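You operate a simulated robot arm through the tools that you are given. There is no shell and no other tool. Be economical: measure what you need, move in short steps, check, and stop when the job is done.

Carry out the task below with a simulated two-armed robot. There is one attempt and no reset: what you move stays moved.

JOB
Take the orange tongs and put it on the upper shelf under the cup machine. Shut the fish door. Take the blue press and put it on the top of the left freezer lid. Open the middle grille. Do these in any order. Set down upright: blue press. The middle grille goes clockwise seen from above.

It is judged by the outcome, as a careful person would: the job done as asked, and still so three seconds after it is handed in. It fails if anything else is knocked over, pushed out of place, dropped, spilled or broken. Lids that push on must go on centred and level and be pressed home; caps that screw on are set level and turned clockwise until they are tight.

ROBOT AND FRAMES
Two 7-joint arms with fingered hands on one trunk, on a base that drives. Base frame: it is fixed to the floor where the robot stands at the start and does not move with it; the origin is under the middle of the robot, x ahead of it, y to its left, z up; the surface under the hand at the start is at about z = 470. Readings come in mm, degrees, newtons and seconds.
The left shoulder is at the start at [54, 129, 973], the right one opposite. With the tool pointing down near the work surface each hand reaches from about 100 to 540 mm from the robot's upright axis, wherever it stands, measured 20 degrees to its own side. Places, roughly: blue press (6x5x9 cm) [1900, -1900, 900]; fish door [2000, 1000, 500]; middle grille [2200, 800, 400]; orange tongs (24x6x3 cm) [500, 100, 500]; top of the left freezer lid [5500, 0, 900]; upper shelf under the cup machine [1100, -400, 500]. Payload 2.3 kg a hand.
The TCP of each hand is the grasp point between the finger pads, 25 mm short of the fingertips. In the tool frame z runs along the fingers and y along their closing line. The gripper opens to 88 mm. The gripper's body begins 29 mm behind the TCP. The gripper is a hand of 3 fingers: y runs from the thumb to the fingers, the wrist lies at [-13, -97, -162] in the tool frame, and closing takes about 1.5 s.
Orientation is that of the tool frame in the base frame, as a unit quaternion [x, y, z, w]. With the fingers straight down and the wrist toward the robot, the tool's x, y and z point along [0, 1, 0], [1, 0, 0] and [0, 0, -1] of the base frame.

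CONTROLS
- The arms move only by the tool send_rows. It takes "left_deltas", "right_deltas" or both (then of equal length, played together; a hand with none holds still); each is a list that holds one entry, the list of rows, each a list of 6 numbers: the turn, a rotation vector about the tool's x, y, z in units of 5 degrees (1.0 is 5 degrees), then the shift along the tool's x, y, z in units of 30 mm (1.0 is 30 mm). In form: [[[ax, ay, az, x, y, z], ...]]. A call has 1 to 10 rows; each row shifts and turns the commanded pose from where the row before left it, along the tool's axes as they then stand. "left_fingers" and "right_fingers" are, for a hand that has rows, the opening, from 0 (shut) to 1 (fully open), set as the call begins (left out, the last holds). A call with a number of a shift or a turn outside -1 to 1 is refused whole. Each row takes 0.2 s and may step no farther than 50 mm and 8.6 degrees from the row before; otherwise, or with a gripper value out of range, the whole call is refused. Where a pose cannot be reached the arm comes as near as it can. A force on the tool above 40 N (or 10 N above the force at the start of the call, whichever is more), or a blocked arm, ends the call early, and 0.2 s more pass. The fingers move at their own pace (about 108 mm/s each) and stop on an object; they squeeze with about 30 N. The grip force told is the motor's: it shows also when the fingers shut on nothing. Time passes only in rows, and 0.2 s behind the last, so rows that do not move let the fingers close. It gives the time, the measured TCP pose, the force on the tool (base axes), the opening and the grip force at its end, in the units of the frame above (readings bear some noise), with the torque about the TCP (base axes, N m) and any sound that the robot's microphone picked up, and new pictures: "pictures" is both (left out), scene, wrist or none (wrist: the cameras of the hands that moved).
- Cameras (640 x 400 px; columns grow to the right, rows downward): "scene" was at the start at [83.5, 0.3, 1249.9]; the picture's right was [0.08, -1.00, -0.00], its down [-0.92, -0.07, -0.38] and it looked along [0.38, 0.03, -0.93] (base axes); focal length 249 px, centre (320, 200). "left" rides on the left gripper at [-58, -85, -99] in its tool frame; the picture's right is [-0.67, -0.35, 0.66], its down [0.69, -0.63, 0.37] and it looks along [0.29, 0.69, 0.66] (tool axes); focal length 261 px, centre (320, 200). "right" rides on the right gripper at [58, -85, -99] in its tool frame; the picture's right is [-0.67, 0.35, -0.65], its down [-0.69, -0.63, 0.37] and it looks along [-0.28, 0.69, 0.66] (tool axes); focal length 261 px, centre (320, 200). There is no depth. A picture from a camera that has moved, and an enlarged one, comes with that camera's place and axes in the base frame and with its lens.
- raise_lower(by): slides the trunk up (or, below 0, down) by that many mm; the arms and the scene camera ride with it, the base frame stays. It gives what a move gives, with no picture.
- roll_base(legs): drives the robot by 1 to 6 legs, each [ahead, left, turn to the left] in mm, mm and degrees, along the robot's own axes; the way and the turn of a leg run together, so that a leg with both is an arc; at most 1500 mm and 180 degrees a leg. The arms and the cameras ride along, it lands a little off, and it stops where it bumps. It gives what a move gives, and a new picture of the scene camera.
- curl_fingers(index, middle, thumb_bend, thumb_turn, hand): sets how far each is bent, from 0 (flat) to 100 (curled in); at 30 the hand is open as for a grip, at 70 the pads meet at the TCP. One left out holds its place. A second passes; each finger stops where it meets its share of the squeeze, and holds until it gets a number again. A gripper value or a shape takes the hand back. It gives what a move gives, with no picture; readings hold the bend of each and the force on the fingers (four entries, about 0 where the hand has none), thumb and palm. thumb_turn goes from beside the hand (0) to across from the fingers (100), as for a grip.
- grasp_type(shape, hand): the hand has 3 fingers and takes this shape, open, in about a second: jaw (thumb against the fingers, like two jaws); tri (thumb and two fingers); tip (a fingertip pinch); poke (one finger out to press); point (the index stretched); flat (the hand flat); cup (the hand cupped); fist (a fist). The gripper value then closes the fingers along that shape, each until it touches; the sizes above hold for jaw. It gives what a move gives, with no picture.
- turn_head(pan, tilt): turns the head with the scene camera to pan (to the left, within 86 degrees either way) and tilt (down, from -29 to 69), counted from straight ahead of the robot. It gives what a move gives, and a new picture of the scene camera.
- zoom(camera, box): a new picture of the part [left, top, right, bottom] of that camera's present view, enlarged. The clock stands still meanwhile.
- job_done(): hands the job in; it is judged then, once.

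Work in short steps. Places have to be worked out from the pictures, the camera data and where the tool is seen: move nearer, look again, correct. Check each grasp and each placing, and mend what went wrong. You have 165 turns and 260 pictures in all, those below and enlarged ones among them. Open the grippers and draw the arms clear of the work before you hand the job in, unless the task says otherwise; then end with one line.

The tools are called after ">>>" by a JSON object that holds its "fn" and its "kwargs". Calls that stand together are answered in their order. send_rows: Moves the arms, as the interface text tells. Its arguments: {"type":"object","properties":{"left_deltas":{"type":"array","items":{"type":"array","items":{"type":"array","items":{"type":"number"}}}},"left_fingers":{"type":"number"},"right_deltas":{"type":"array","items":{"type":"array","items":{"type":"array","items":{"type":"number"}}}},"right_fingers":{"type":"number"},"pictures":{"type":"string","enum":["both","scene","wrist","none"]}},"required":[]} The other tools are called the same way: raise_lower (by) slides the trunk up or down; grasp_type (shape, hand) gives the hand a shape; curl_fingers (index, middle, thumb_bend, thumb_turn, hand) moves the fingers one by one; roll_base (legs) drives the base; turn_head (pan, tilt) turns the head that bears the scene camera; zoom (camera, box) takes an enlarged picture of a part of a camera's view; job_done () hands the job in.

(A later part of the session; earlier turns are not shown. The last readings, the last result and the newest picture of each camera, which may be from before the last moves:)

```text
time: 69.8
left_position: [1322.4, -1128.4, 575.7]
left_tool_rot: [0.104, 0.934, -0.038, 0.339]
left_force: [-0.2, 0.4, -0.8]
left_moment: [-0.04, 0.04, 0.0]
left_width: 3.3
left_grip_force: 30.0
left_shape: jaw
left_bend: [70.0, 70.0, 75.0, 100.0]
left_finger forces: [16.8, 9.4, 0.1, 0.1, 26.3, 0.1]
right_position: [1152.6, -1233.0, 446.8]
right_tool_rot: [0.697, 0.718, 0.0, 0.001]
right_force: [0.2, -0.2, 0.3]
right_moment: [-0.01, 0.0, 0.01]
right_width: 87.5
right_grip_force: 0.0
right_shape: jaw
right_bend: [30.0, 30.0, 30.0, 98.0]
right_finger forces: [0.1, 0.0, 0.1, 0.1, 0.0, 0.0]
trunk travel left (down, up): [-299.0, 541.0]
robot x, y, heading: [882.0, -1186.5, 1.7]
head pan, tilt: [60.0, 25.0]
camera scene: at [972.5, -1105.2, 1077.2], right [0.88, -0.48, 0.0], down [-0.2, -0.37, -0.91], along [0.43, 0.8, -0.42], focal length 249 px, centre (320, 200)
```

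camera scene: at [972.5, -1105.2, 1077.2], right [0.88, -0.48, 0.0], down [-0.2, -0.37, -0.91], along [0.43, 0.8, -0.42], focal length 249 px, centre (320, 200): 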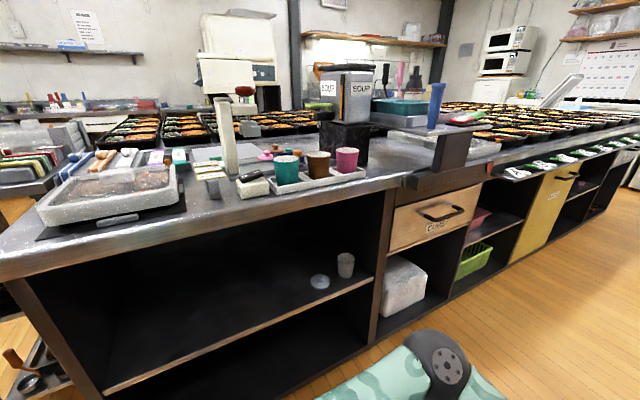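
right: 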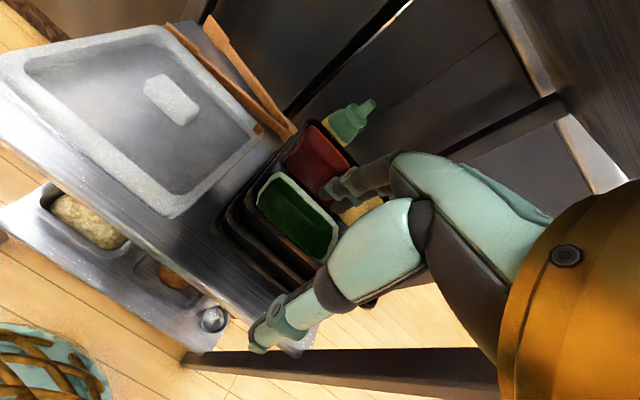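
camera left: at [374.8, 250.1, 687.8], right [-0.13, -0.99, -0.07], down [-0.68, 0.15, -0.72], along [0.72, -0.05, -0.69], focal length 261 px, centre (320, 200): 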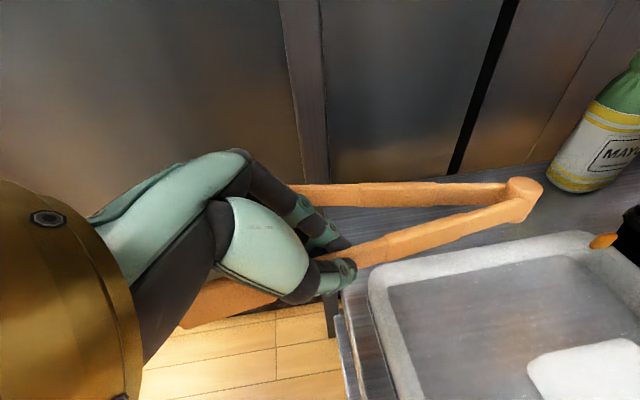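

The open cabinet's upper shelf (front edge y≈-625, z≈500, x 711–1442) is under the machine, with a cup and lid at x≈1270–1350. I'll face it near x≈1130 and put the tongs at x≈1050.

>>> {"fn": "roll_base", "kwargs": {"legs": [[250, -150, 0], [0, 0, 88]]}}

>>> {"fn": "turn_head", "kwargs": {"pan": 0, "tilt": 40}}

```text
time: 75.6
left_position: [1080.0, -888.1, 574.1]
left_tool_rot: [-0.579, 0.741, 0.209, 0.268]
left_force: [-0.2, -0.3, -0.4]
left_moment: [-0.03, 0.0, 0.01]
left_width: 3.1
left_grip_force: 30.6
left_shape: jaw
left_bend: [70.0, 70.0, 76.0, 100.0]
left_finger forces: [16.7, 9.5, 0.1, 0.1, 26.3, 0.1]
right_position: [1181.1, -1060.6, 447.2]
right_tool_rot: [-0.003, 1.0, 0.001, 0.001]
right_force: [0.1, 0.2, 0.0]
right_moment: [-0.02, 0.01, -0.01]
right_width: 87.6
right_grip_force: 0.1
right_shape: jaw
right_bend: [30.0, 30.0, 30.0, 98.0]
right_finger forces: [0.0, 0.1, 0.1, 0.0, 0.1, 0.0]
trunk travel left (down, up): [-299.0, 541.0]
robot x, y, heading: [1128.3, -1330.5, 90.4]
head pan, tilt: [60.0, 25.0]
camera scene: at [1048.7, -1236.2, 1077.2], right [0.5, 0.87, 0.0], down [0.37, -0.21, -0.91], along [-0.79, 0.45, -0.42], focal length 249 px, centre (320, 200)
```

scene: 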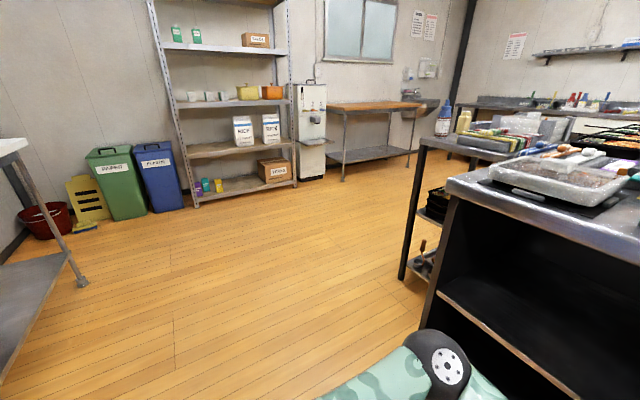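

```text
time: 76.9
left_position: [1079.9, -888.7, 574.3]
left_tool_rot: [-0.579, 0.741, 0.209, 0.268]
left_force: [-0.4, -0.2, -0.5]
left_moment: [-0.04, -0.02, 0.02]
left_width: 2.7
left_grip_force: 29.7
left_shape: jaw
left_bend: [70.0, 70.0, 76.0, 100.0]
left_finger forces: [16.7, 9.5, 0.1, 0.0, 26.2, 0.1]
right_position: [1181.2, -1060.1, 447.3]
right_tool_rot: [-0.002, 1.0, 0.0, 0.0]
right_force: [-1.4, 0.0, 0.0]
right_moment: [-0.01, -0.02, 0.03]
right_width: 87.6
right_grip_force: 0.0
right_shape: jaw
right_bend: [30.0, 30.0, 30.0, 98.0]
right_finger forces: [0.0, 0.0, 0.1, 0.1, 0.1, 0.0]
trunk travel left (down, up): [-299.0, 541.0]
robot x, y, heading: [1128.4, -1333.1, 90.4]
head pan, tilt: [0.0, 40.0]
camera scene: at [1128.3, -1196.9, 1053.9], right [1.0, 0.01, 0.0], down [0.0, -0.64, -0.77], along [0.0, 0.77, -0.64], focal length 249 px, centre (320, 200)
```

scene: 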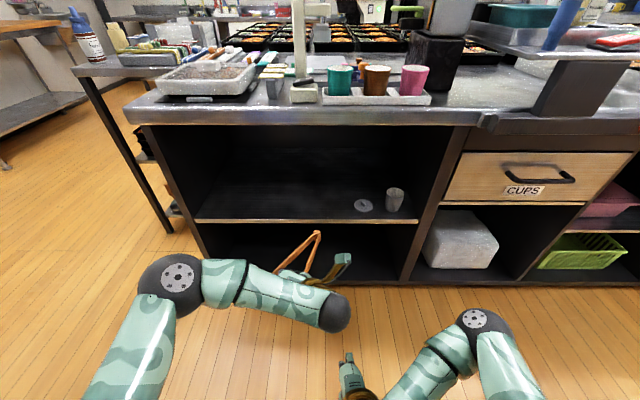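

The shelf opening spans z≈490–816. I roll ahead so the tongs enter the opening above the shelf, left of the lid and cup.

>>> {"fn": "roll_base", "kwargs": {"legs": [[340, 0, 0]]}}

>>> {"fn": "send_rows", "kwargs": {"left_deltas": [[[0, 0, 0, -0.5, 0, 0.64], [0, 0, 0, -0.5, 0, 0.64]]]}}

```text
time: 79.1
left_position: [1079.7, -545.6, 574.9]
left_tool_rot: [-0.578, 0.742, 0.209, 0.269]
left_force: [-1.3, 0.8, -1.2]
left_moment: [-0.05, -0.04, 0.02]
left_width: 3.0
left_grip_force: 29.6
left_shape: jaw
left_bend: [70.0, 70.0, 76.0, 100.0]
left_finger forces: [16.8, 9.6, 0.0, 0.0, 26.2, 0.0]
right_position: [1180.8, -719.3, 447.1]
right_tool_rot: [-0.001, 1.0, 0.0, 0.0]
right_force: [0.6, -0.2, -0.4]
right_moment: [-0.01, 0.01, 0.01]
right_width: 87.7
right_grip_force: 0.0
right_shape: jaw
right_bend: [30.0, 30.0, 30.0, 98.0]
right_finger forces: [0.0, 0.1, 0.1, 0.0, 0.1, 0.1]
trunk travel left (down, up): [-299.0, 541.0]
robot x, y, heading: [1128.4, -987.6, 89.9]
head pan, tilt: [0.0, 40.0]
camera scene: at [1127.9, -855.4, 1053.8], right [1.0, 0.0, 0.0], down [0.0, -0.64, -0.77], along [0.0, 0.77, -0.64], focal length 249 px, centre (320, 200)
```

scene: 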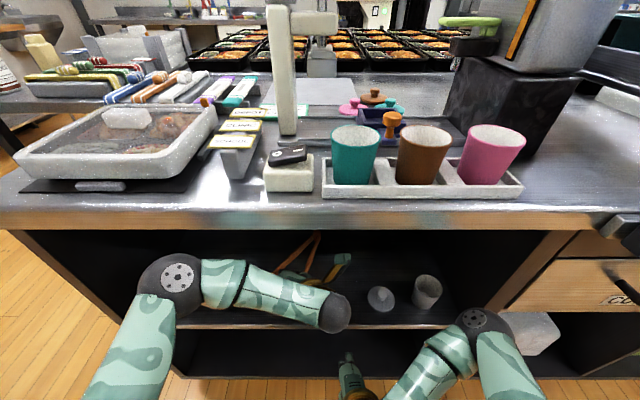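

```text
time: 79.7
left_position: [1090.1, -500.3, 564.1]
left_tool_rot: [-0.577, 0.742, 0.21, 0.269]
left_force: [0.4, 0.2, -0.9]
left_moment: [-0.04, 0.01, 0.04]
left_width: 3.3
left_grip_force: 30.3
left_shape: jaw
left_bend: [70.0, 70.0, 76.0, 100.0]
left_finger forces: [16.8, 9.4, 0.0, 0.0, 26.2, 0.0]
right_position: [1181.8, -718.6, 448.0]
right_tool_rot: [-0.002, 1.0, 0.0, 0.0]
right_force: [0.2, -0.3, -0.1]
right_moment: [0.01, -0.01, 0.0]
right_width: 87.6
right_grip_force: 0.1
right_shape: jaw
right_bend: [30.0, 30.0, 30.0, 98.0]
right_finger forces: [0.0, 0.1, 0.0, 0.0, 0.0, 0.0]
trunk travel left (down, up): [-299.0, 541.0]
robot x, y, heading: [1130.2, -994.3, 90.1]
head pan, tilt: [0.0, 40.0]
camera scene: at [1128.0, -855.5, 1053.9], right [1.0, 0.0, 0.0], down [0.0, -0.64, -0.77], along [0.0, 0.77, -0.64], focal length 249 px, centre (320, 200)
camera left: at [1168.6, -539.8, 676.5], right [0.57, 0.82, -0.08], down [0.54, -0.44, -0.72], along [-0.62, 0.37, -0.69], focal length 261 px, centre (320, 200)
```

scene: 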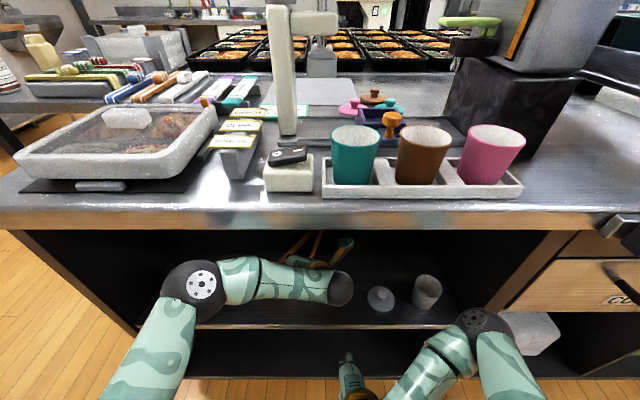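
left: 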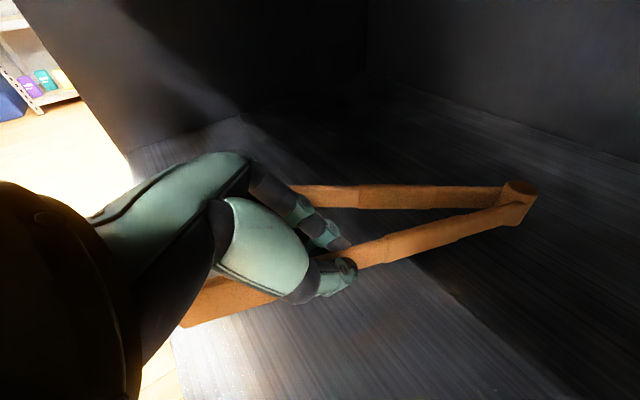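

Over the shelf and clear of the lid. I lower 34 mm, then in fine steps until contact.

>>> {"fn": "send_rows", "kwargs": {"left_deltas": [[[0, 0, 0, 0.36, 0, 0.43], [0, 0, 0, 0.36, 0, 0.43], [0, 0, 0, 0.1, 0, 0.12]]], "pictures": "wrist"}}

```text
time: 80.5
left_position: [1092.7, -499.7, 526.2]
left_tool_rot: [-0.577, 0.742, 0.209, 0.268]
left_force: [-0.2, 0.1, -0.6]
left_moment: [-0.08, -0.01, -0.05]
left_width: 2.8
left_grip_force: 30.4
left_shape: jaw
left_bend: [70.0, 70.0, 76.0, 100.0]
left_finger forces: [16.9, 9.5, 0.0, 0.1, 26.3, 0.0]
right_position: [1180.0, -718.8, 447.1]
right_tool_rot: [0.0, 1.0, 0.001, 0.0]
right_force: [-0.1, -0.5, 0.3]
right_moment: [0.01, 0.0, -0.01]
right_width: 88.1
right_grip_force: 0.0
right_shape: jaw
right_bend: [30.0, 30.0, 30.0, 98.0]
right_finger forces: [0.1, 0.0, 0.1, 0.1, 0.1, 0.1]
trunk travel left (down, up): [-299.0, 541.0]
robot x, y, heading: [1132.6, -991.0, 89.9]
head pan, tilt: [0.0, 40.0]
camera left: at [1170.8, -539.4, 638.8], right [0.57, 0.82, -0.08], down [0.54, -0.44, -0.72], along [-0.62, 0.37, -0.69], focal length 261 px, centre (320, 200)
```

left: 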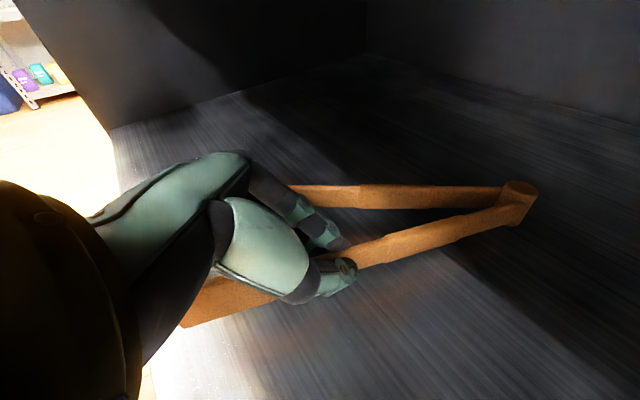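

No contact yet; continue in 4 mm steps.

>>> {"fn": "send_rows", "kwargs": {"left_deltas": [[[0, 0, 0, 0.085, 0, 0.1], [0, 0, 0, 0.085, 0, 0.1], [0, 0, 0, 0.085, 0, 0.1]]], "pictures": "wrist"}}

```text
time: 81.3
left_position: [1091.4, -501.2, 513.9]
left_tool_rot: [-0.578, 0.742, 0.209, 0.268]
left_force: [0.6, 1.1, 0.2]
left_moment: [0.03, 0.02, -0.01]
left_width: 3.1
left_grip_force: 30.0
left_shape: jaw
left_bend: [70.0, 70.0, 76.0, 100.0]
left_finger forces: [17.1, 9.4, 0.0, 0.0, 26.5, 0.0]
right_position: [1181.1, -718.8, 447.6]
right_tool_rot: [0.0, 1.0, 0.001, -0.001]
right_force: [-0.9, -0.4, -0.8]
right_moment: [0.02, -0.01, 0.02]
right_width: 87.8
right_grip_force: 0.0
right_shape: jaw
right_bend: [30.0, 30.0, 30.0, 98.0]
right_finger forces: [0.1, 0.0, 0.0, 0.0, 0.0, 0.0]
trunk travel left (down, up): [-299.0, 541.0]
robot x, y, heading: [1127.5, -993.0, 90.0]
head pan, tilt: [0.0, 40.0]
camera left: at [1170.0, -540.0, 626.8], right [0.57, 0.82, -0.07], down [0.54, -0.44, -0.72], along [-0.62, 0.37, -0.69], focal length 261 px, centre (320, 200)
```

left: 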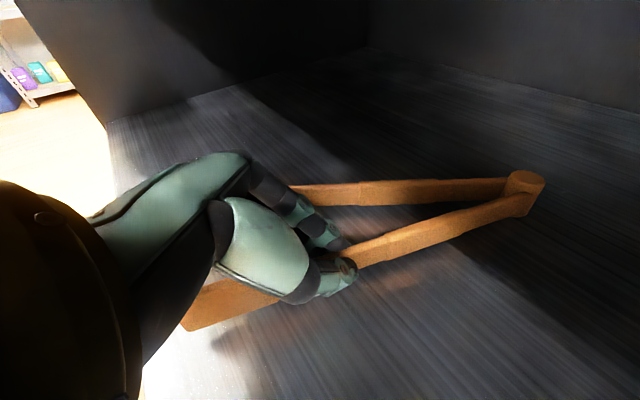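

The tongs shifted slightly in the grip—contact is starting. One more small step down.

>>> {"fn": "send_rows", "kwargs": {"left_deltas": [[[0, 0, 0, 0.085, 0, 0.1], [0, 0, 0, 0.04, 0, 0.05], [0, 0, 0, 0, 0, 0]]], "pictures": "wrist"}}

```text
time: 82.1
left_position: [1092.4, -500.6, 508.7]
left_tool_rot: [-0.578, 0.742, 0.208, 0.269]
left_force: [0.7, 0.7, -0.3]
left_moment: [0.04, -0.03, 0.01]
left_width: 3.1
left_grip_force: 30.1
left_shape: jaw
left_bend: [70.0, 70.0, 76.0, 100.0]
left_finger forces: [16.6, 9.6, 0.0, 0.1, 26.8, 0.0]
right_position: [1181.0, -719.5, 447.6]
right_tool_rot: [-0.001, 1.0, 0.001, 0.0]
right_force: [-0.4, -0.5, 0.6]
right_moment: [-0.02, 0.01, -0.02]
right_width: 87.6
right_grip_force: 0.2
right_shape: jaw
right_bend: [30.0, 30.0, 30.0, 98.0]
right_finger forces: [0.0, 0.0, 0.0, 0.1, 0.1, 0.0]
trunk travel left (down, up): [-299.0, 541.0]
robot x, y, heading: [1127.4, -993.9, 89.7]
head pan, tilt: [0.0, 40.0]
camera left: at [1170.3, -540.0, 621.2], right [0.57, 0.82, -0.07], down [0.54, -0.44, -0.72], along [-0.62, 0.37, -0.69], focal length 261 px, centre (320, 200)
```

left: 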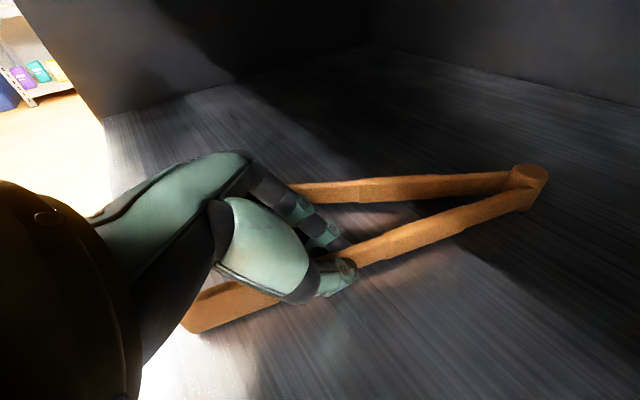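

The pivot end rests on the shelf; a few mm remain at the tips. I lower 4 mm more and open.

>>> {"fn": "send_rows", "kwargs": {"left_deltas": [[[0, 0, 0, 0.085, 0, 0.1], [0, 0, 0, 0, 0, 0]]], "pictures": "none"}}

>>> {"fn": "curl_fingers", "kwargs": {"hand": "left", "index": 50, "middle": 50, "thumb_bend": 50}}

>>> {"fn": "send_rows", "kwargs": {"left_deltas": [[[0, 0, 0, 0, 0, 0]]], "pictures": "wrist"}}

```text
time: 82.7
left_position: [1092.8, -500.7, 505.6]
left_tool_rot: [-0.577, 0.741, 0.211, 0.27]
left_force: [0.7, 1.6, 4.2]
left_moment: [0.09, -0.01, 0.02]
left_width: 2.4
left_grip_force: 30.0
left_shape: jaw
left_bend: [70.0, 70.0, 75.0, 100.0]
left_finger forces: [16.8, 10.3, 0.0, 0.0, 27.8, 0.1]
right_position: [1180.9, -719.9, 446.7]
right_tool_rot: [0.0, 1.0, 0.001, 0.0]
right_force: [-0.5, 0.0, 1.4]
right_moment: [0.0, -0.01, -0.01]
right_width: 87.9
right_grip_force: 0.1
right_shape: jaw
right_bend: [30.0, 30.0, 30.0, 98.0]
right_finger forces: [0.0, 0.0, 0.1, 0.0, 0.0, 0.0]
trunk travel left (down, up): [-299.0, 541.0]
robot x, y, heading: [1131.5, -989.8, 90.1]
head pan, tilt: [0.0, 40.0]
```

```text
time: 83.7
left_position: [1092.7, -500.2, 504.7]
left_tool_rot: [-0.577, 0.742, 0.209, 0.268]
left_force: [1.5, -0.3, 4.8]
left_moment: [0.01, 0.03, -0.01]
left_width: 40.9
left_grip_force: 1.4
left_shape: fingers
left_bend: [50.0, 52.0, 50.0, 100.0]
left_finger forces: [0.0, 3.9, 0.1, 0.0, 0.1, 0.1]
right_position: [1180.9, -719.3, 448.4]
right_tool_rot: [-0.001, 1.0, 0.001, 0.001]
right_force: [0.7, 0.4, 1.2]
right_moment: [0.0, -0.02, 0.04]
right_width: 87.7
right_grip_force: 0.1
right_shape: jaw
right_bend: [30.0, 30.0, 30.0, 98.0]
right_finger forces: [0.1, 0.1, 0.1, 0.0, 0.1, 0.1]
trunk travel left (down, up): [-299.0, 541.0]
robot x, y, heading: [1128.3, -990.2, 90.0]
head pan, tilt: [0.0, 40.0]
```

```text
time: 84.1
left_position: [1092.1, -500.8, 504.3]
left_tool_rot: [-0.577, 0.742, 0.21, 0.268]
left_force: [1.2, -1.1, 3.9]
left_moment: [0.05, 0.03, -0.03]
left_width: 41.1
left_grip_force: 2.3
left_shape: fingers
left_bend: [50.0, 52.0, 50.0, 100.0]
left_finger forces: [0.0, 3.8, 0.1, 0.0, 0.0, 0.0]
right_position: [1181.2, -720.0, 447.4]
right_tool_rot: [0.0, 1.0, 0.001, 0.0]
right_force: [-1.2, 0.1, 0.1]
right_moment: [-0.01, 0.01, 0.01]
right_width: 87.8
right_grip_force: 0.0
right_shape: jaw
right_bend: [30.0, 30.0, 30.0, 98.0]
right_finger forces: [0.0, 0.0, 0.0, 0.0, 0.1, 0.0]
trunk travel left (down, up): [-299.0, 541.0]
robot x, y, heading: [1128.8, -991.1, 90.0]
head pan, tilt: [0.0, 40.0]
camera left: at [1170.2, -540.2, 617.8], right [0.57, 0.82, -0.07], down [0.54, -0.44, -0.72], along [-0.62, 0.37, -0.69], focal length 261 px, centre (320, 200)
```

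left: 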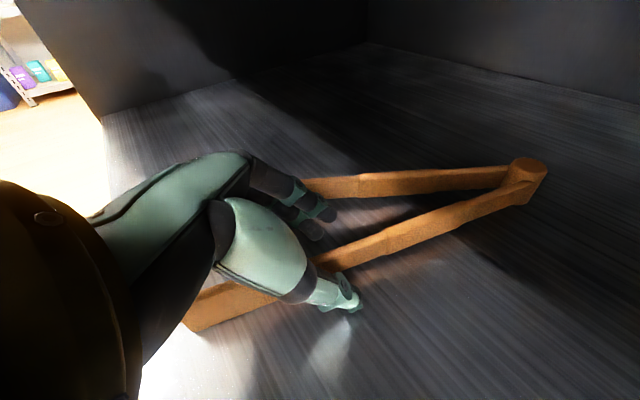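

Released. Raise the hand straight up 60 mm and check.

>>> {"fn": "send_rows", "kwargs": {"left_deltas": [[[0, 0, 0, -0.32, 0, -0.38], [0, 0, 0, -0.64, 0, -0.76], [0, 0, 0, -0.32, 0, -0.38]]], "pictures": "wrist"}}

```text
time: 84.9
left_position: [1092.1, -501.2, 563.7]
left_tool_rot: [-0.578, 0.742, 0.21, 0.268]
left_force: [1.5, -0.6, -0.1]
left_moment: [-0.01, 0.03, 0.03]
left_width: 41.1
left_grip_force: 0.0
left_shape: fingers
left_bend: [50.0, 50.0, 50.0, 100.0]
left_finger forces: [0.0, 0.0, 0.1, 0.0, 0.0, 0.1]
right_position: [1180.6, -719.0, 447.5]
right_tool_rot: [-0.001, 1.0, 0.001, 0.001]
right_force: [0.0, 0.7, 0.0]
right_moment: [-0.01, 0.02, 0.04]
right_width: 87.7
right_grip_force: 0.0
right_shape: jaw
right_bend: [30.0, 30.0, 30.0, 98.0]
right_finger forces: [0.0, 0.1, 0.0, 0.0, 0.1, 0.1]
trunk travel left (down, up): [-299.0, 541.0]
robot x, y, heading: [1132.3, -988.7, 90.0]
head pan, tilt: [0.0, 40.0]
camera left: at [1169.7, -540.0, 677.3], right [0.57, 0.82, -0.08], down [0.54, -0.44, -0.72], along [-0.62, 0.37, -0.69], focal length 261 px, centre (320, 200)
```

left: 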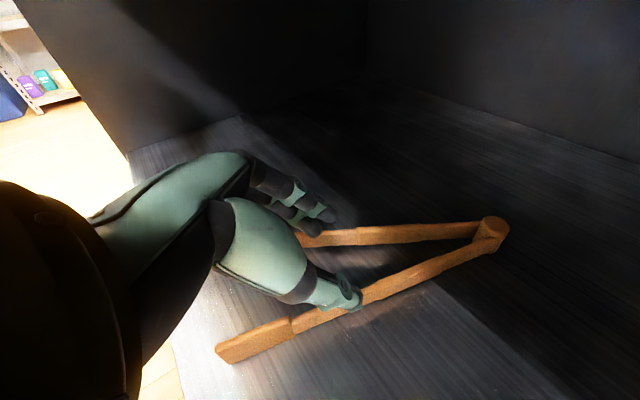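

The tongs lie on the shelf. I back out and verify from the scene camera.

>>> {"fn": "roll_base", "kwargs": {"legs": [[-380, 0, 0]]}}

>>> {"fn": "zoom", "kwargs": {"camera": "scene", "box": [200, 120, 440, 270]}}

>>> {"fn": "turn_head", "kwargs": {"pan": -85, "tilt": 25}}

```text
time: 87.3
left_position: [1095.2, -875.6, 564.2]
left_tool_rot: [-0.576, 0.743, 0.209, 0.268]
left_force: [-0.1, 0.7, -0.5]
left_moment: [0.02, -0.01, -0.01]
left_width: 41.0
left_grip_force: 0.2
left_shape: fingers
left_bend: [50.0, 50.0, 50.0, 100.0]
left_finger forces: [0.0, 0.0, 0.1, 0.1, 0.0, 0.1]
right_position: [1181.8, -1094.2, 448.1]
right_tool_rot: [0.001, 1.0, 0.001, 0.0]
right_force: [0.4, -0.4, -0.1]
right_moment: [0.02, 0.05, -0.01]
right_width: 87.7
right_grip_force: 0.0
right_shape: jaw
right_bend: [30.0, 30.0, 30.0, 98.0]
right_finger forces: [0.0, 0.0, 0.1, 0.0, 0.1, 0.0]
trunk travel left (down, up): [-299.0, 541.0]
robot x, y, heading: [1128.5, -1366.9, 89.5]
head pan, tilt: [0.0, 40.0]
camera scene: at [1128.0, -1231.0, 1054.0], right [1.0, 0.0, 0.0], down [0.0, -0.64, -0.77], along [0.0, 0.77, -0.64], focal length 249 px, centre (320, 200)
```

scene: 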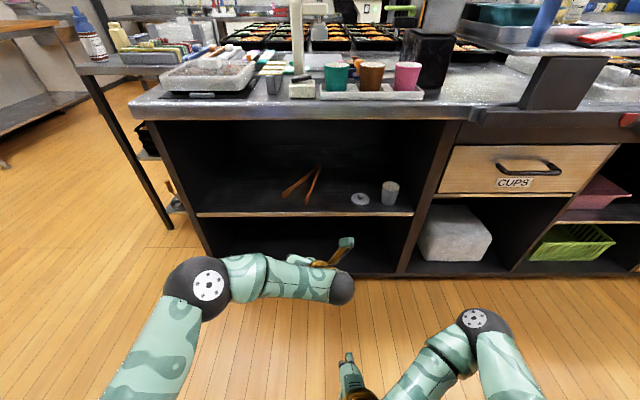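

```text
2.67 times, centred on (320, 195) of scene
camera zoom: at [1128.0, -1231.0, 1054.0], right [1.0, 0.0, 0.0], down [0.0, -0.64, -0.77], along [0.0, 0.77, -0.64], focal length 665 px, centre (320, 213)
```

zoom: 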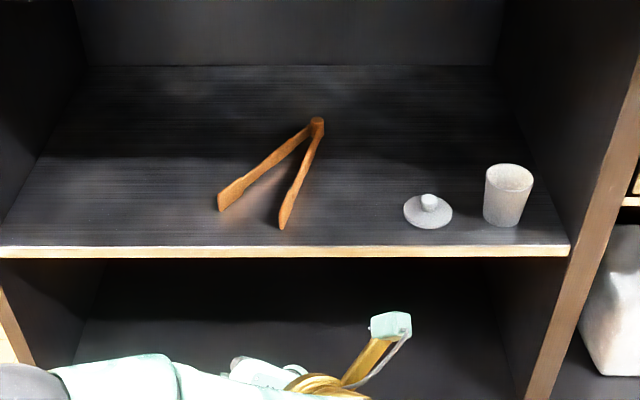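

```text
time: 88.9
left_position: [1094.6, -876.2, 564.0]
left_tool_rot: [-0.575, 0.744, 0.209, 0.269]
left_force: [1.2, 0.3, 0.2]
left_moment: [0.0, -0.05, 0.05]
left_width: 40.8
left_grip_force: 0.1
left_shape: fingers
left_bend: [50.0, 50.0, 50.0, 100.0]
left_finger forces: [0.0, 0.2, 0.0, 0.0, 0.0, 0.1]
right_position: [1181.6, -1094.4, 448.2]
right_tool_rot: [0.002, 1.0, 0.001, 0.0]
right_force: [0.6, 0.0, -0.5]
right_moment: [0.01, 0.04, -0.02]
right_width: 87.8
right_grip_force: 0.1
right_shape: jaw
right_bend: [30.0, 30.0, 30.0, 98.0]
right_finger forces: [0.0, 0.0, 0.1, 0.1, 0.0, 0.0]
trunk travel left (down, up): [-299.0, 541.0]
robot x, y, heading: [1129.2, -1365.7, 89.6]
head pan, tilt: [-85.0, 25.0]
camera scene: at [1219.4, -1308.1, 1077.2], right [0.08, -1.0, 0.0], down [-0.42, -0.04, -0.91], along [0.9, 0.08, -0.42], focal length 249 px, centre (320, 200)
```

scene: 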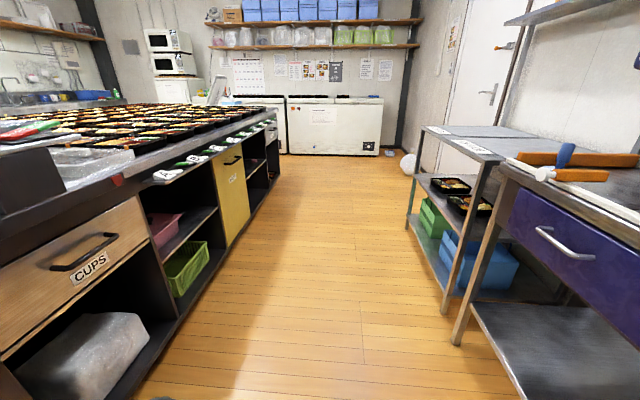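

Tongs placed well. The blue press appears to stand at about (1915,-1900) on the bench with the purple drawer (top z≈850). I retract the left arm, raise the trunk and face that bench.

>>> {"fn": "send_rows", "kwargs": {"left_deltas": [[[0, 0, 0, 0.8, 0, -0.65], [0, 0, 0, 0.8, 0, -0.65], [0, 0, 0, 0.8, 0, -0.65], [0, 0, 0, 0.8, 0, -0.65], [0, 0, 0, 0.8, 0, -0.65], [0, 0, 0, 0.8, 0, -0.65]]], "pictures": "none"}}

>>> {"fn": "raise_lower", "kwargs": {"by": 480}}

>>> {"fn": "turn_head", "kwargs": {"pan": 0, "tilt": 45}}

>>> {"fn": "roll_base", "kwargs": {"legs": [[0, 0, -179], [0, 820, 0]]}}

```text
time: 90.3
left_position: [1047.8, -1055.4, 561.9]
left_tool_rot: [-0.576, 0.743, 0.209, 0.269]
left_force: [0.4, 0.8, 0.9]
left_moment: [0.03, 0.03, -0.04]
left_width: 40.9
left_grip_force: 0.1
left_shape: fingers
left_bend: [50.0, 50.0, 50.0, 100.0]
left_finger forces: [0.0, 0.0, 0.1, 0.0, 0.0, 0.0]
right_position: [1182.1, -1095.0, 446.9]
right_tool_rot: [0.002, 1.0, 0.0, 0.0]
right_force: [-0.5, -0.7, 1.0]
right_moment: [-0.02, 0.0, -0.02]
right_width: 87.9
right_grip_force: 0.1
right_shape: jaw
right_bend: [30.0, 30.0, 30.0, 98.0]
right_finger forces: [0.1, 0.0, 0.0, 0.0, 0.1, 0.0]
trunk travel left (down, up): [-299.0, 541.0]
robot x, y, heading: [1129.6, -1364.1, 89.5]
head pan, tilt: [-85.0, 25.0]
```

```text
refused: 480 is not a number from -400 to 400
```

```text
time: 91.9
left_position: [1048.3, -1057.2, 561.7]
left_tool_rot: [-0.576, 0.743, 0.209, 0.268]
left_force: [0.3, 0.6, -0.1]
left_moment: [0.01, -0.01, 0.02]
left_width: 40.6
left_grip_force: 0.1
left_shape: fingers
left_bend: [50.0, 50.0, 50.0, 100.0]
left_finger forces: [0.0, 0.0, 0.0, 0.0, 0.0, 0.1]
right_position: [1181.5, -1093.9, 447.0]
right_tool_rot: [0.001, 1.0, 0.001, 0.0]
right_force: [0.1, 1.0, -0.3]
right_moment: [-0.03, -0.01, -0.02]
right_width: 87.7
right_grip_force: 0.0
right_shape: jaw
right_bend: [30.0, 30.0, 30.0, 98.0]
right_finger forces: [0.0, 0.1, 0.0, 0.0, 0.0, 0.1]
trunk travel left (down, up): [-299.0, 541.0]
robot x, y, heading: [1128.5, -1363.8, 89.7]
head pan, tilt: [0.0, 45.0]
camera scene: at [1128.0, -1234.5, 1046.7], right [1.0, -0.01, 0.0], down [0.0, -0.71, -0.71], along [0.0, 0.71, -0.71], focal length 249 px, centre (320, 200)
```

scene: 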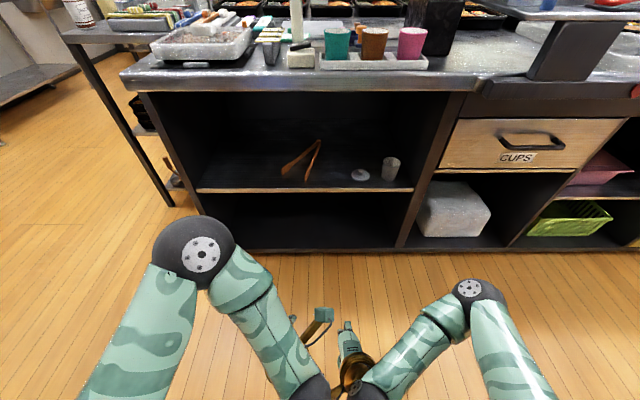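

```text
time: 103.7
left_position: [1989.5, -1733.5, 561.6]
left_tool_rot: [0.76, 0.554, -0.275, 0.2]
left_force: [-0.2, 0.3, -0.6]
left_moment: [0.01, 0.0, 0.0]
left_width: 40.8
left_grip_force: 0.0
left_shape: fingers
left_bend: [50.0, 50.0, 50.0, 100.0]
left_finger forces: [0.0, 0.1, 0.1, 0.0, 0.0, 0.0]
right_position: [1859.6, -1687.3, 448.2]
right_tool_rot: [1.0, -0.031, 0.0, 0.001]
right_force: [0.4, -0.6, 0.1]
right_moment: [-0.01, 0.06, 0.03]
right_width: 87.7
right_grip_force: 0.1
right_shape: jaw
right_bend: [30.0, 30.0, 30.0, 98.0]
right_finger forces: [0.1, 0.0, 0.0, 0.1, 0.0, 0.1]
trunk travel left (down, up): [-299.0, 541.0]
robot x, y, heading: [1927.9, -1414.9, -93.7]
head pan, tilt: [0.0, 45.0]
camera scene: at [1919.7, -1549.5, 1046.7], right [-1.0, 0.06, 0.0], down [0.04, 0.71, -0.71], along [-0.04, -0.71, -0.71], focal length 249 px, centre (320, 200)
```

scene: 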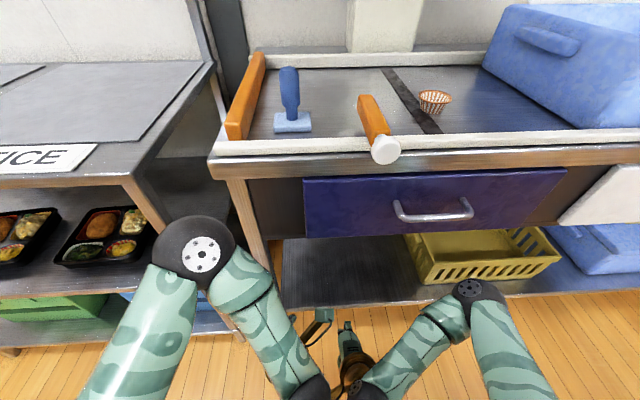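

The press stands at ≈(1942,-1890), base z≈856, top ≈945. I back off, raise the trunk and line the right hand up.

>>> {"fn": "roll_base", "kwargs": {"legs": [[-60, 110, 3.7]]}}

>>> {"fn": "raise_lower", "kwargs": {"by": 400}}

>>> {"fn": "raise_lower", "kwargs": {"by": 100}}

>>> {"fn": "turn_head", "kwargs": {"pan": 0, "tilt": 55}}

```text
time: 104.9
left_position: [2123.2, -1671.6, 562.8]
left_tool_rot: [0.742, 0.577, -0.269, 0.209]
left_force: [-0.3, -0.8, 0.1]
left_moment: [0.01, 0.0, -0.01]
left_width: 41.0
left_grip_force: 0.1
left_shape: fingers
left_bend: [50.0, 50.0, 50.0, 100.0]
left_finger forces: [0.0, 0.1, 0.0, 0.1, 0.0, 0.1]
right_position: [1989.0, -1633.5, 447.5]
right_tool_rot: [1.0, 0.001, 0.0, 0.002]
right_force: [-0.5, -0.2, 0.2]
right_moment: [-0.01, -0.03, 0.01]
right_width: 87.7
right_grip_force: 0.1
right_shape: jaw
right_bend: [30.0, 30.0, 30.0, 98.0]
right_finger forces: [0.0, 0.0, 0.0, 0.1, 0.0, 0.1]
trunk travel left (down, up): [-299.0, 541.0]
robot x, y, heading: [2037.6, -1361.9, -89.9]
head pan, tilt: [0.0, 45.0]
camera scene: at [2040.6, -1492.3, 1046.7], right [-1.0, 0.0, 0.0], down [0.0, 0.71, -0.71], along [0.0, -0.71, -0.71], focal length 249 px, centre (320, 200)
```

scene: 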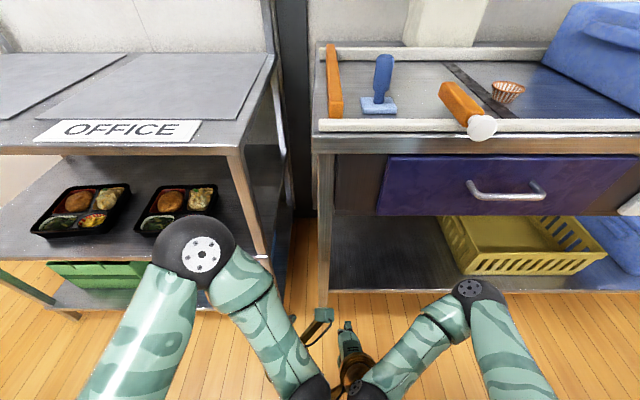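

```text
time: 108.8
left_position: [2122.8, -1671.9, 961.1]
left_tool_rot: [0.742, 0.577, -0.268, 0.209]
left_force: [-0.3, 0.1, 0.5]
left_moment: [0.01, 0.0, 0.01]
left_width: 41.0
left_grip_force: 0.0
left_shape: fingers
left_bend: [50.0, 50.0, 50.0, 100.0]
left_finger forces: [0.0, 0.0, 0.0, 0.0, 0.0, 0.0]
right_position: [1988.6, -1634.1, 847.7]
right_tool_rot: [1.0, 0.002, 0.0, 0.001]
right_force: [0.3, -0.4, 1.3]
right_moment: [0.0, -0.02, 0.02]
right_width: 87.7
right_grip_force: 0.1
right_shape: jaw
right_bend: [30.0, 30.0, 30.0, 98.0]
right_finger forces: [0.0, 0.0, 0.0, 0.0, 0.1, 0.1]
trunk travel left (down, up): [-699.0, 141.0]
robot x, y, heading: [2039.5, -1361.4, -90.0]
head pan, tilt: [0.0, 45.0]
```

```text
time: 110.1
left_position: [2122.3, -1672.6, 1062.2]
left_tool_rot: [0.743, 0.577, -0.268, 0.209]
left_force: [0.3, -0.6, 0.0]
left_moment: [0.02, 0.01, 0.01]
left_width: 41.0
left_grip_force: 0.1
left_shape: fingers
left_bend: [50.0, 50.0, 50.0, 100.0]
left_finger forces: [0.0, 0.0, 0.0, 0.0, 0.1, 0.1]
right_position: [1988.7, -1633.9, 946.7]
right_tool_rot: [1.0, 0.002, 0.0, 0.001]
right_force: [0.0, 0.0, -0.2]
right_moment: [0.01, 0.01, 0.01]
right_width: 87.7
right_grip_force: 0.0
right_shape: jaw
right_bend: [30.0, 30.0, 30.0, 98.0]
right_finger forces: [0.0, 0.0, 0.1, 0.0, 0.1, 0.1]
trunk travel left (down, up): [-799.0, 41.0]
robot x, y, heading: [2039.9, -1361.2, -89.7]
head pan, tilt: [0.0, 45.0]
```

```text
time: 110.8
left_position: [2122.5, -1672.3, 1061.8]
left_tool_rot: [0.742, 0.578, -0.268, 0.209]
left_force: [-0.2, 0.5, -0.3]
left_moment: [0.01, -0.03, 0.0]
left_width: 41.1
left_grip_force: 0.1
left_shape: fingers
left_bend: [50.0, 50.0, 50.0, 100.0]
left_finger forces: [0.1, 0.0, 0.0, 0.0, 0.1, 0.0]
right_position: [1989.6, -1635.9, 948.1]
right_tool_rot: [1.0, 0.001, 0.0, 0.0]
right_force: [-0.1, -0.5, 0.5]
right_moment: [0.02, -0.01, 0.01]
right_width: 87.7
right_grip_force: 0.0
right_shape: jaw
right_bend: [30.0, 30.0, 30.0, 98.0]
right_finger forces: [0.0, 0.0, 0.0, 0.0, 0.0, 0.1]
trunk travel left (down, up): [-799.0, 41.0]
robot x, y, heading: [2035.5, -1362.3, -89.7]
head pan, tilt: [0.0, 55.0]
camera scene: at [2040.2, -1483.5, 1533.3], right [-1.0, 0.0, 0.0], down [0.0, 0.82, -0.57], along [0.0, -0.57, -0.82], focal length 249 px, centre (320, 200)
```

scene: 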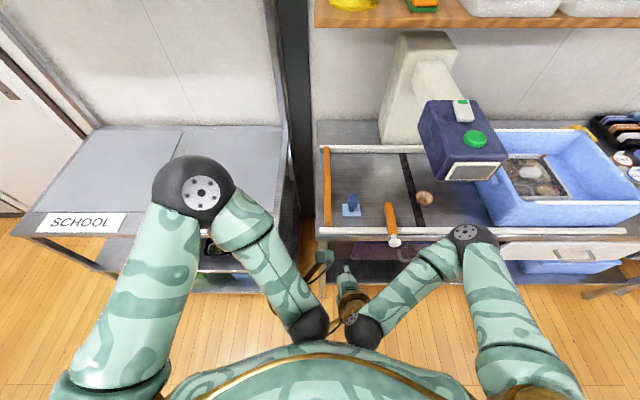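

The right arm's elbow would come near the machine's purple head, so I use the left hand. I reorient it fingers-down first.

>>> {"fn": "send_rows", "kwargs": {"left_deltas": [[[0.35, 0.449, 0.965, 0, 0, 0], [0.35, 0.449, 0.965, 0, 0, 0], [0.35, 0.449, 0.965, 0, 0, 0], [0.35, 0.449, 0.965, 0, 0, 0], [0.35, 0.449, 0.965, 0, 0, 0], [0.35, 0.449, 0.965, 0, 0, 0], [0.35, 0.449, 0.965, 0, 0, 0], [0.35, 0.449, 0.965, 0, 0, 0], [0.35, 0.449, 0.965, 0, 0, 0], [0.35, 0.449, 0.965, 0, 0, 0]]], "pictures": "none", "left_fingers": 1}}

>>> {"fn": "send_rows", "kwargs": {"left_deltas": [[[0.35, 0.449, 0.965, 0, 0, 0], [0.35, 0.449, 0.965, 0, 0, 0], [0.35, 0.449, 0.965, 0, 0, 0], [0.35, 0.449, 0.965, 0, 0, 0], [0.35, 0.449, 0.965, 0, 0, 0]]], "pictures": "none"}}

>>> {"fn": "roll_base", "kwargs": {"legs": [[40, -180, 0]]}}

```text
time: 113.0
left_position: [2110.3, -1683.0, 1057.6]
left_tool_rot: [0.97, 0.209, -0.095, 0.075]
left_force: [0.4, 0.0, -0.5]
left_moment: [0.0, 0.04, -0.06]
left_width: 87.6
left_grip_force: 0.1
left_shape: jaw
left_bend: [30.0, 30.0, 30.0, 98.0]
left_finger forces: [0.0, 0.0, 0.1, 0.1, 0.0, 0.0]
left hand out of reach, approached as far as the arm can: row 6, 7, 8, 10
right_position: [1989.2, -1634.0, 947.6]
right_tool_rot: [1.0, 0.002, 0.0, 0.001]
right_force: [0.0, 0.1, 0.3]
right_moment: [0.02, -0.02, 0.03]
right_width: 87.6
right_grip_force: 0.0
right_shape: jaw
right_bend: [30.0, 30.0, 30.0, 98.0]
right_finger forces: [0.0, 0.1, 0.0, 0.0, 0.1, 0.0]
trunk travel left (down, up): [-799.0, 41.0]
robot x, y, heading: [2037.7, -1358.7, -90.2]
head pan, tilt: [0.0, 55.0]
```

```text
time: 114.2
left_position: [2110.7, -1682.5, 1058.4]
left_tool_rot: [1.0, 0.0, 0.001, 0.0]
left_force: [-0.5, -0.6, -0.5]
left_moment: [-0.02, 0.0, 0.01]
left_width: 87.3
left_grip_force: 0.1
left_shape: jaw
left_bend: [30.0, 30.0, 30.0, 98.0]
left_finger forces: [0.1, 0.0, 0.1, 0.1, 0.0, 0.0]
right_position: [1990.5, -1634.3, 946.7]
right_tool_rot: [1.0, 0.002, 0.001, 0.001]
right_force: [-0.1, 0.0, -0.9]
right_moment: [0.03, 0.0, 0.01]
right_width: 87.9
right_grip_force: 0.1
right_shape: jaw
right_bend: [30.0, 30.0, 30.0, 98.0]
right_finger forces: [0.0, 0.1, 0.0, 0.0, 0.0, 0.1]
trunk travel left (down, up): [-799.0, 41.0]
robot x, y, heading: [2040.2, -1362.4, -89.9]
head pan, tilt: [0.0, 55.0]
```

```text
time: 115.8
left_position: [1934.4, -1722.2, 1057.5]
left_tool_rot: [1.0, 0.004, -0.001, 0.001]
left_force: [-0.2, 0.4, 0.2]
left_moment: [0.02, 0.03, 0.04]
left_width: 87.7
left_grip_force: 0.0
left_shape: jaw
left_bend: [30.0, 30.0, 30.0, 98.0]
left_finger forces: [0.1, 0.0, 0.0, 0.1, 0.0, 0.0]
right_position: [1811.9, -1674.6, 947.7]
right_tool_rot: [1.0, 0.004, -0.002, 0.001]
right_force: [0.2, -0.5, 0.1]
right_moment: [-0.01, 0.0, 0.01]
right_width: 87.6
right_grip_force: 0.0
right_shape: jaw
right_bend: [30.0, 30.0, 30.0, 98.0]
right_finger forces: [0.1, 0.0, 0.0, 0.0, 0.0, 0.0]
trunk travel left (down, up): [-799.0, 41.0]
robot x, y, heading: [1858.0, -1403.0, -89.5]
head pan, tilt: [0.0, 55.0]
camera scene: at [1864.0, -1523.2, 1533.3], right [-1.0, -0.01, 0.0], down [-0.01, 0.82, -0.57], along [0.0, -0.57, -0.82], focal length 249 px, centre (320, 200)
```

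scene: 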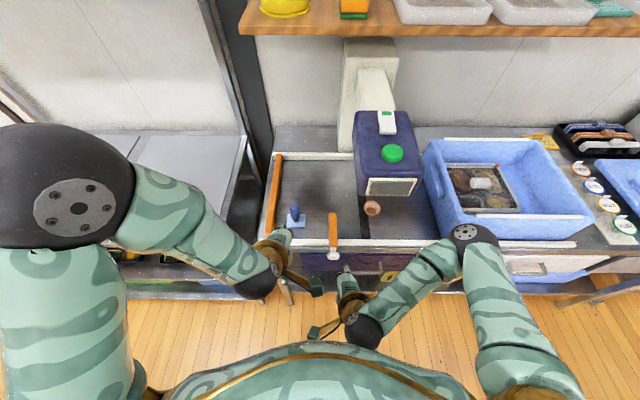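

Move the left hand over the press at ≈(1941,-1908) at z≈1000 and look.

>>> {"fn": "send_rows", "kwargs": {"left_deltas": [[[0, 0, 0, 0.03, 0.88, 0.2], [0, 0, 0, 0.03, 0.88, 0.2], [0, 0, 0, 0.03, 0.88, 0.2], [0, 0, 0, 0.03, 0.88, 0.2], [0, 0, 0, 0.03, 0.88, 0.2], [0, 0, 0, 0.03, 0.88, 0.2]]]}}

```text
time: 117.2
left_position: [1938.0, -1883.7, 1023.7]
left_tool_rot: [1.0, 0.003, 0.001, 0.0]
left_force: [-0.4, -0.3, -0.3]
left_moment: [0.03, 0.0, 0.03]
left_width: 87.5
left_grip_force: 0.0
left_shape: jaw
left_bend: [30.0, 30.0, 30.0, 98.0]
left_finger forces: [0.0, 0.0, 0.1, 0.0, 0.0, 0.1]
right_position: [1808.9, -1676.5, 947.3]
right_tool_rot: [1.0, 0.005, 0.0, 0.0]
right_force: [0.2, -0.1, -1.3]
right_moment: [0.01, -0.01, 0.01]
right_width: 87.6
right_grip_force: 0.0
right_shape: jaw
right_bend: [30.0, 30.0, 30.0, 98.0]
right_finger forces: [0.0, 0.0, 0.0, 0.1, 0.1, 0.0]
trunk travel left (down, up): [-799.0, 41.0]
robot x, y, heading: [1861.1, -1404.8, -89.6]
head pan, tilt: [0.0, 55.0]
camera scene: at [1859.3, -1525.4, 1533.1], right [-1.0, -0.01, 0.0], down [-0.01, 0.82, -0.57], along [0.0, -0.57, -0.82], focal length 249 px, centre (320, 200)
camera left: at [1879.1, -1799.1, 1121.6], right [-0.67, 0.34, -0.66], down [0.68, 0.63, -0.36], along [0.29, -0.69, -0.66], focal length 261 px, centre (320, 200)
```

scene: 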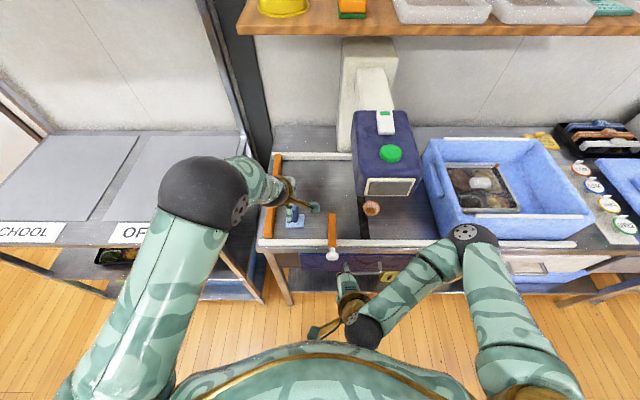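
left: 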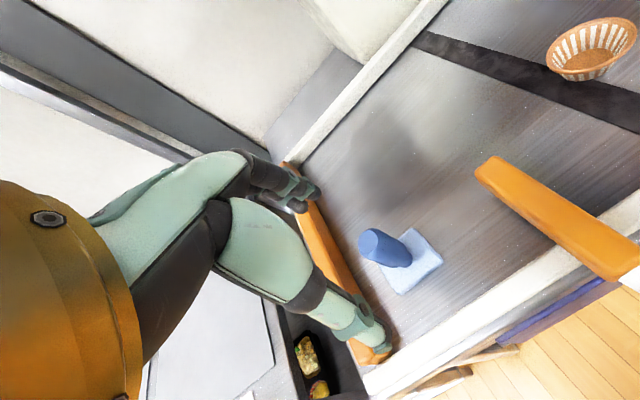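

Handle is at ≈(1934,-1904), top ≈945. I align and descend to z≈912.

>>> {"fn": "send_rows", "kwargs": {"left_deltas": [[[0, 0, 0, -0.13, 0.67, 0], [0, 0, 0, 0, 0, 0.9], [0, 0, 0, 0, 0, 0.95], [0, 0, 0, 0, 0, 0.95], [0, 0, 0, 0, 0, 0.9]]], "pictures": "wrist"}}

```text
time: 118.3
left_position: [1934.0, -1902.6, 910.0]
left_tool_rot: [1.0, 0.004, 0.001, 0.0]
left_force: [0.3, 0.7, 0.2]
left_moment: [0.04, 0.01, 0.0]
left_width: 87.9
left_grip_force: 0.0
left_shape: jaw
left_bend: [30.0, 30.0, 30.0, 98.0]
left_finger forces: [0.0, 0.1, 0.0, 0.1, 0.0, 0.1]
left hand out of reach, approached as far as the arm can: row 1
right_position: [1810.0, -1676.6, 947.9]
right_tool_rot: [1.0, 0.004, -0.001, 0.001]
right_force: [0.2, 0.1, -0.6]
right_moment: [0.02, 0.03, 0.01]
right_width: 87.8
right_grip_force: 0.1
right_shape: jaw
right_bend: [30.0, 30.0, 30.0, 98.0]
right_finger forces: [0.1, 0.1, 0.0, 0.0, 0.0, 0.0]
trunk travel left (down, up): [-799.0, 41.0]
robot x, y, heading: [1859.9, -1397.9, -89.5]
head pan, tilt: [0.0, 55.0]
camera left: at [1875.9, -1816.7, 1008.9], right [-0.67, 0.34, -0.66], down [0.68, 0.63, -0.36], along [0.29, -0.69, -0.66], focal length 261 px, centre (320, 200)
```

left: 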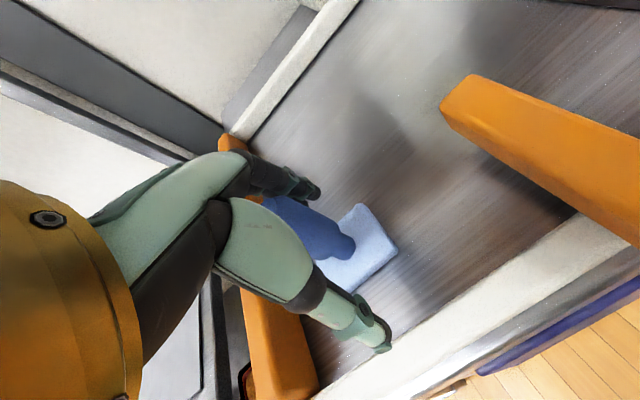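

The handle is between thumb and fingers. Close.

>>> {"fn": "send_rows", "kwargs": {"left_deltas": [[[0, 0, 0, 0, 0, 0], [0, 0, 0, 0, 0, 0], [0, 0, 0, 0, 0, 0], [0, 0, 0, 0, 0, 0], [0, 0, 0, 0, 0, 0], [0, 0, 0, 0, 0, 0], [0, 0, 0, 0, 0, 0]]], "left_fingers": 0, "pictures": "wrist"}}

```text
time: 120.0
left_position: [1934.2, -1900.9, 911.3]
left_tool_rot: [1.0, 0.004, 0.0, 0.0]
left_force: [-0.3, 0.3, 1.3]
left_moment: [-0.05, -0.06, 0.01]
left_width: 14.7
left_grip_force: 30.0
left_shape: jaw
left_bend: [76.0, 37.0, 39.0, 100.0]
left_finger forces: [3.2, 16.3, 0.0, 0.0, 22.0, 0.0]
right_position: [1809.5, -1677.1, 947.7]
right_tool_rot: [1.0, 0.003, 0.0, 0.001]
right_force: [-0.2, 0.1, 0.2]
right_moment: [0.0, -0.02, 0.01]
right_width: 87.6
right_grip_force: 0.0
right_shape: jaw
right_bend: [30.0, 30.0, 30.0, 98.0]
right_finger forces: [0.0, 0.0, 0.0, 0.0, 0.0, 0.0]
trunk travel left (down, up): [-799.0, 41.0]
robot x, y, heading: [1860.2, -1407.0, -89.7]
head pan, tilt: [0.0, 55.0]
camera left: at [1875.7, -1816.1, 1009.5], right [-0.67, 0.34, -0.66], down [0.68, 0.63, -0.37], along [0.29, -0.69, -0.66], focal length 261 px, centre (320, 200)
```

left: 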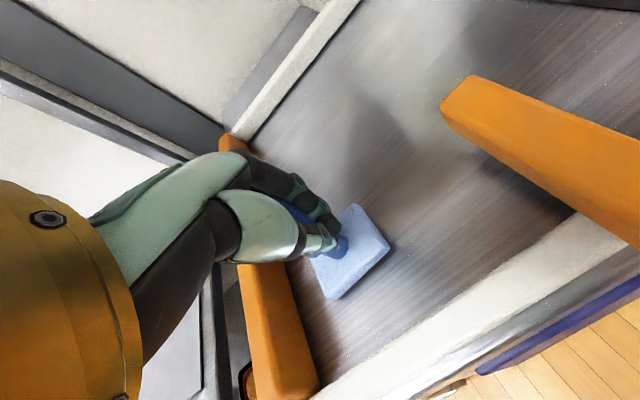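

Held by middle finger and thumb mainly. Lift 40 mm and check it stays upright.

>>> {"fn": "send_rows", "kwargs": {"left_deltas": [[[0, 0, 0, 0, 0, -0.4], [0, 0, 0, 0, 0, -0.9], [0, 0, 0, 0, 0, 0]]], "pictures": "wrist"}}

```text
time: 120.8
left_position: [1934.8, -1900.8, 949.5]
left_tool_rot: [1.0, 0.003, 0.0, 0.0]
left_force: [0.2, 0.5, -1.3]
left_moment: [0.02, 0.03, 0.02]
left_width: 15.2
left_grip_force: 30.3
left_shape: jaw
left_bend: [76.0, 37.0, 39.0, 100.0]
left_finger forces: [0.3, 15.6, 0.0, 0.0, 23.7, 0.0]
right_position: [1809.1, -1676.0, 946.5]
right_tool_rot: [1.0, 0.004, 0.0, 0.0]
right_force: [0.3, 0.3, 0.2]
right_moment: [0.01, 0.0, 0.01]
right_width: 87.4
right_grip_force: 0.1
right_shape: jaw
right_bend: [30.0, 30.0, 30.0, 98.0]
right_finger forces: [0.1, 0.0, 0.0, 0.0, 0.1, 0.1]
trunk travel left (down, up): [-799.0, 41.0]
robot x, y, heading: [1861.5, -1402.5, -89.7]
head pan, tilt: [0.0, 55.0]
camera left: at [1876.1, -1817.0, 1048.1], right [-0.67, 0.34, -0.66], down [0.68, 0.64, -0.36], along [0.29, -0.69, -0.66], focal length 261 px, centre (320, 200)
```

left: 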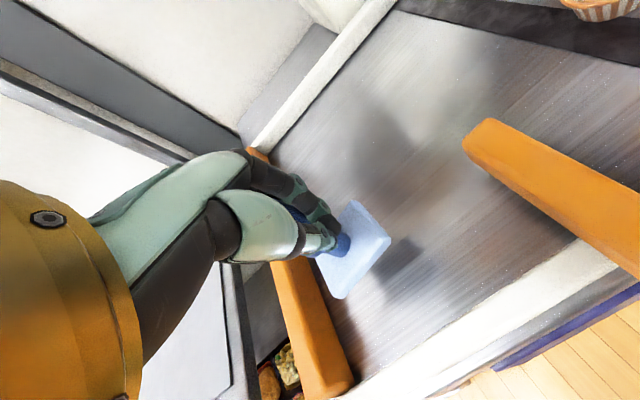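

>>> {"fn": "zoom", "kwargs": {"camera": "left", "box": [240, 140, 440, 320]}}

```text
2.22 times, centred on (340, 230) of left
camera zoom: at [1876.1, -1817.0, 1048.1], right [-0.67, 0.34, -0.66], down [0.68, 0.64, -0.36], along [0.29, -0.69, -0.66], focal length 579 px, centre (276, 133)
```

zoom: 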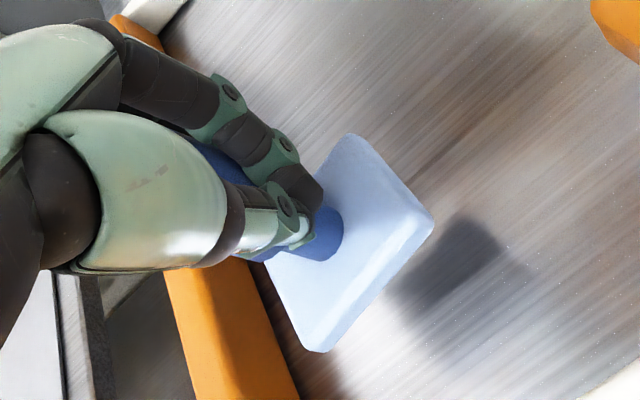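

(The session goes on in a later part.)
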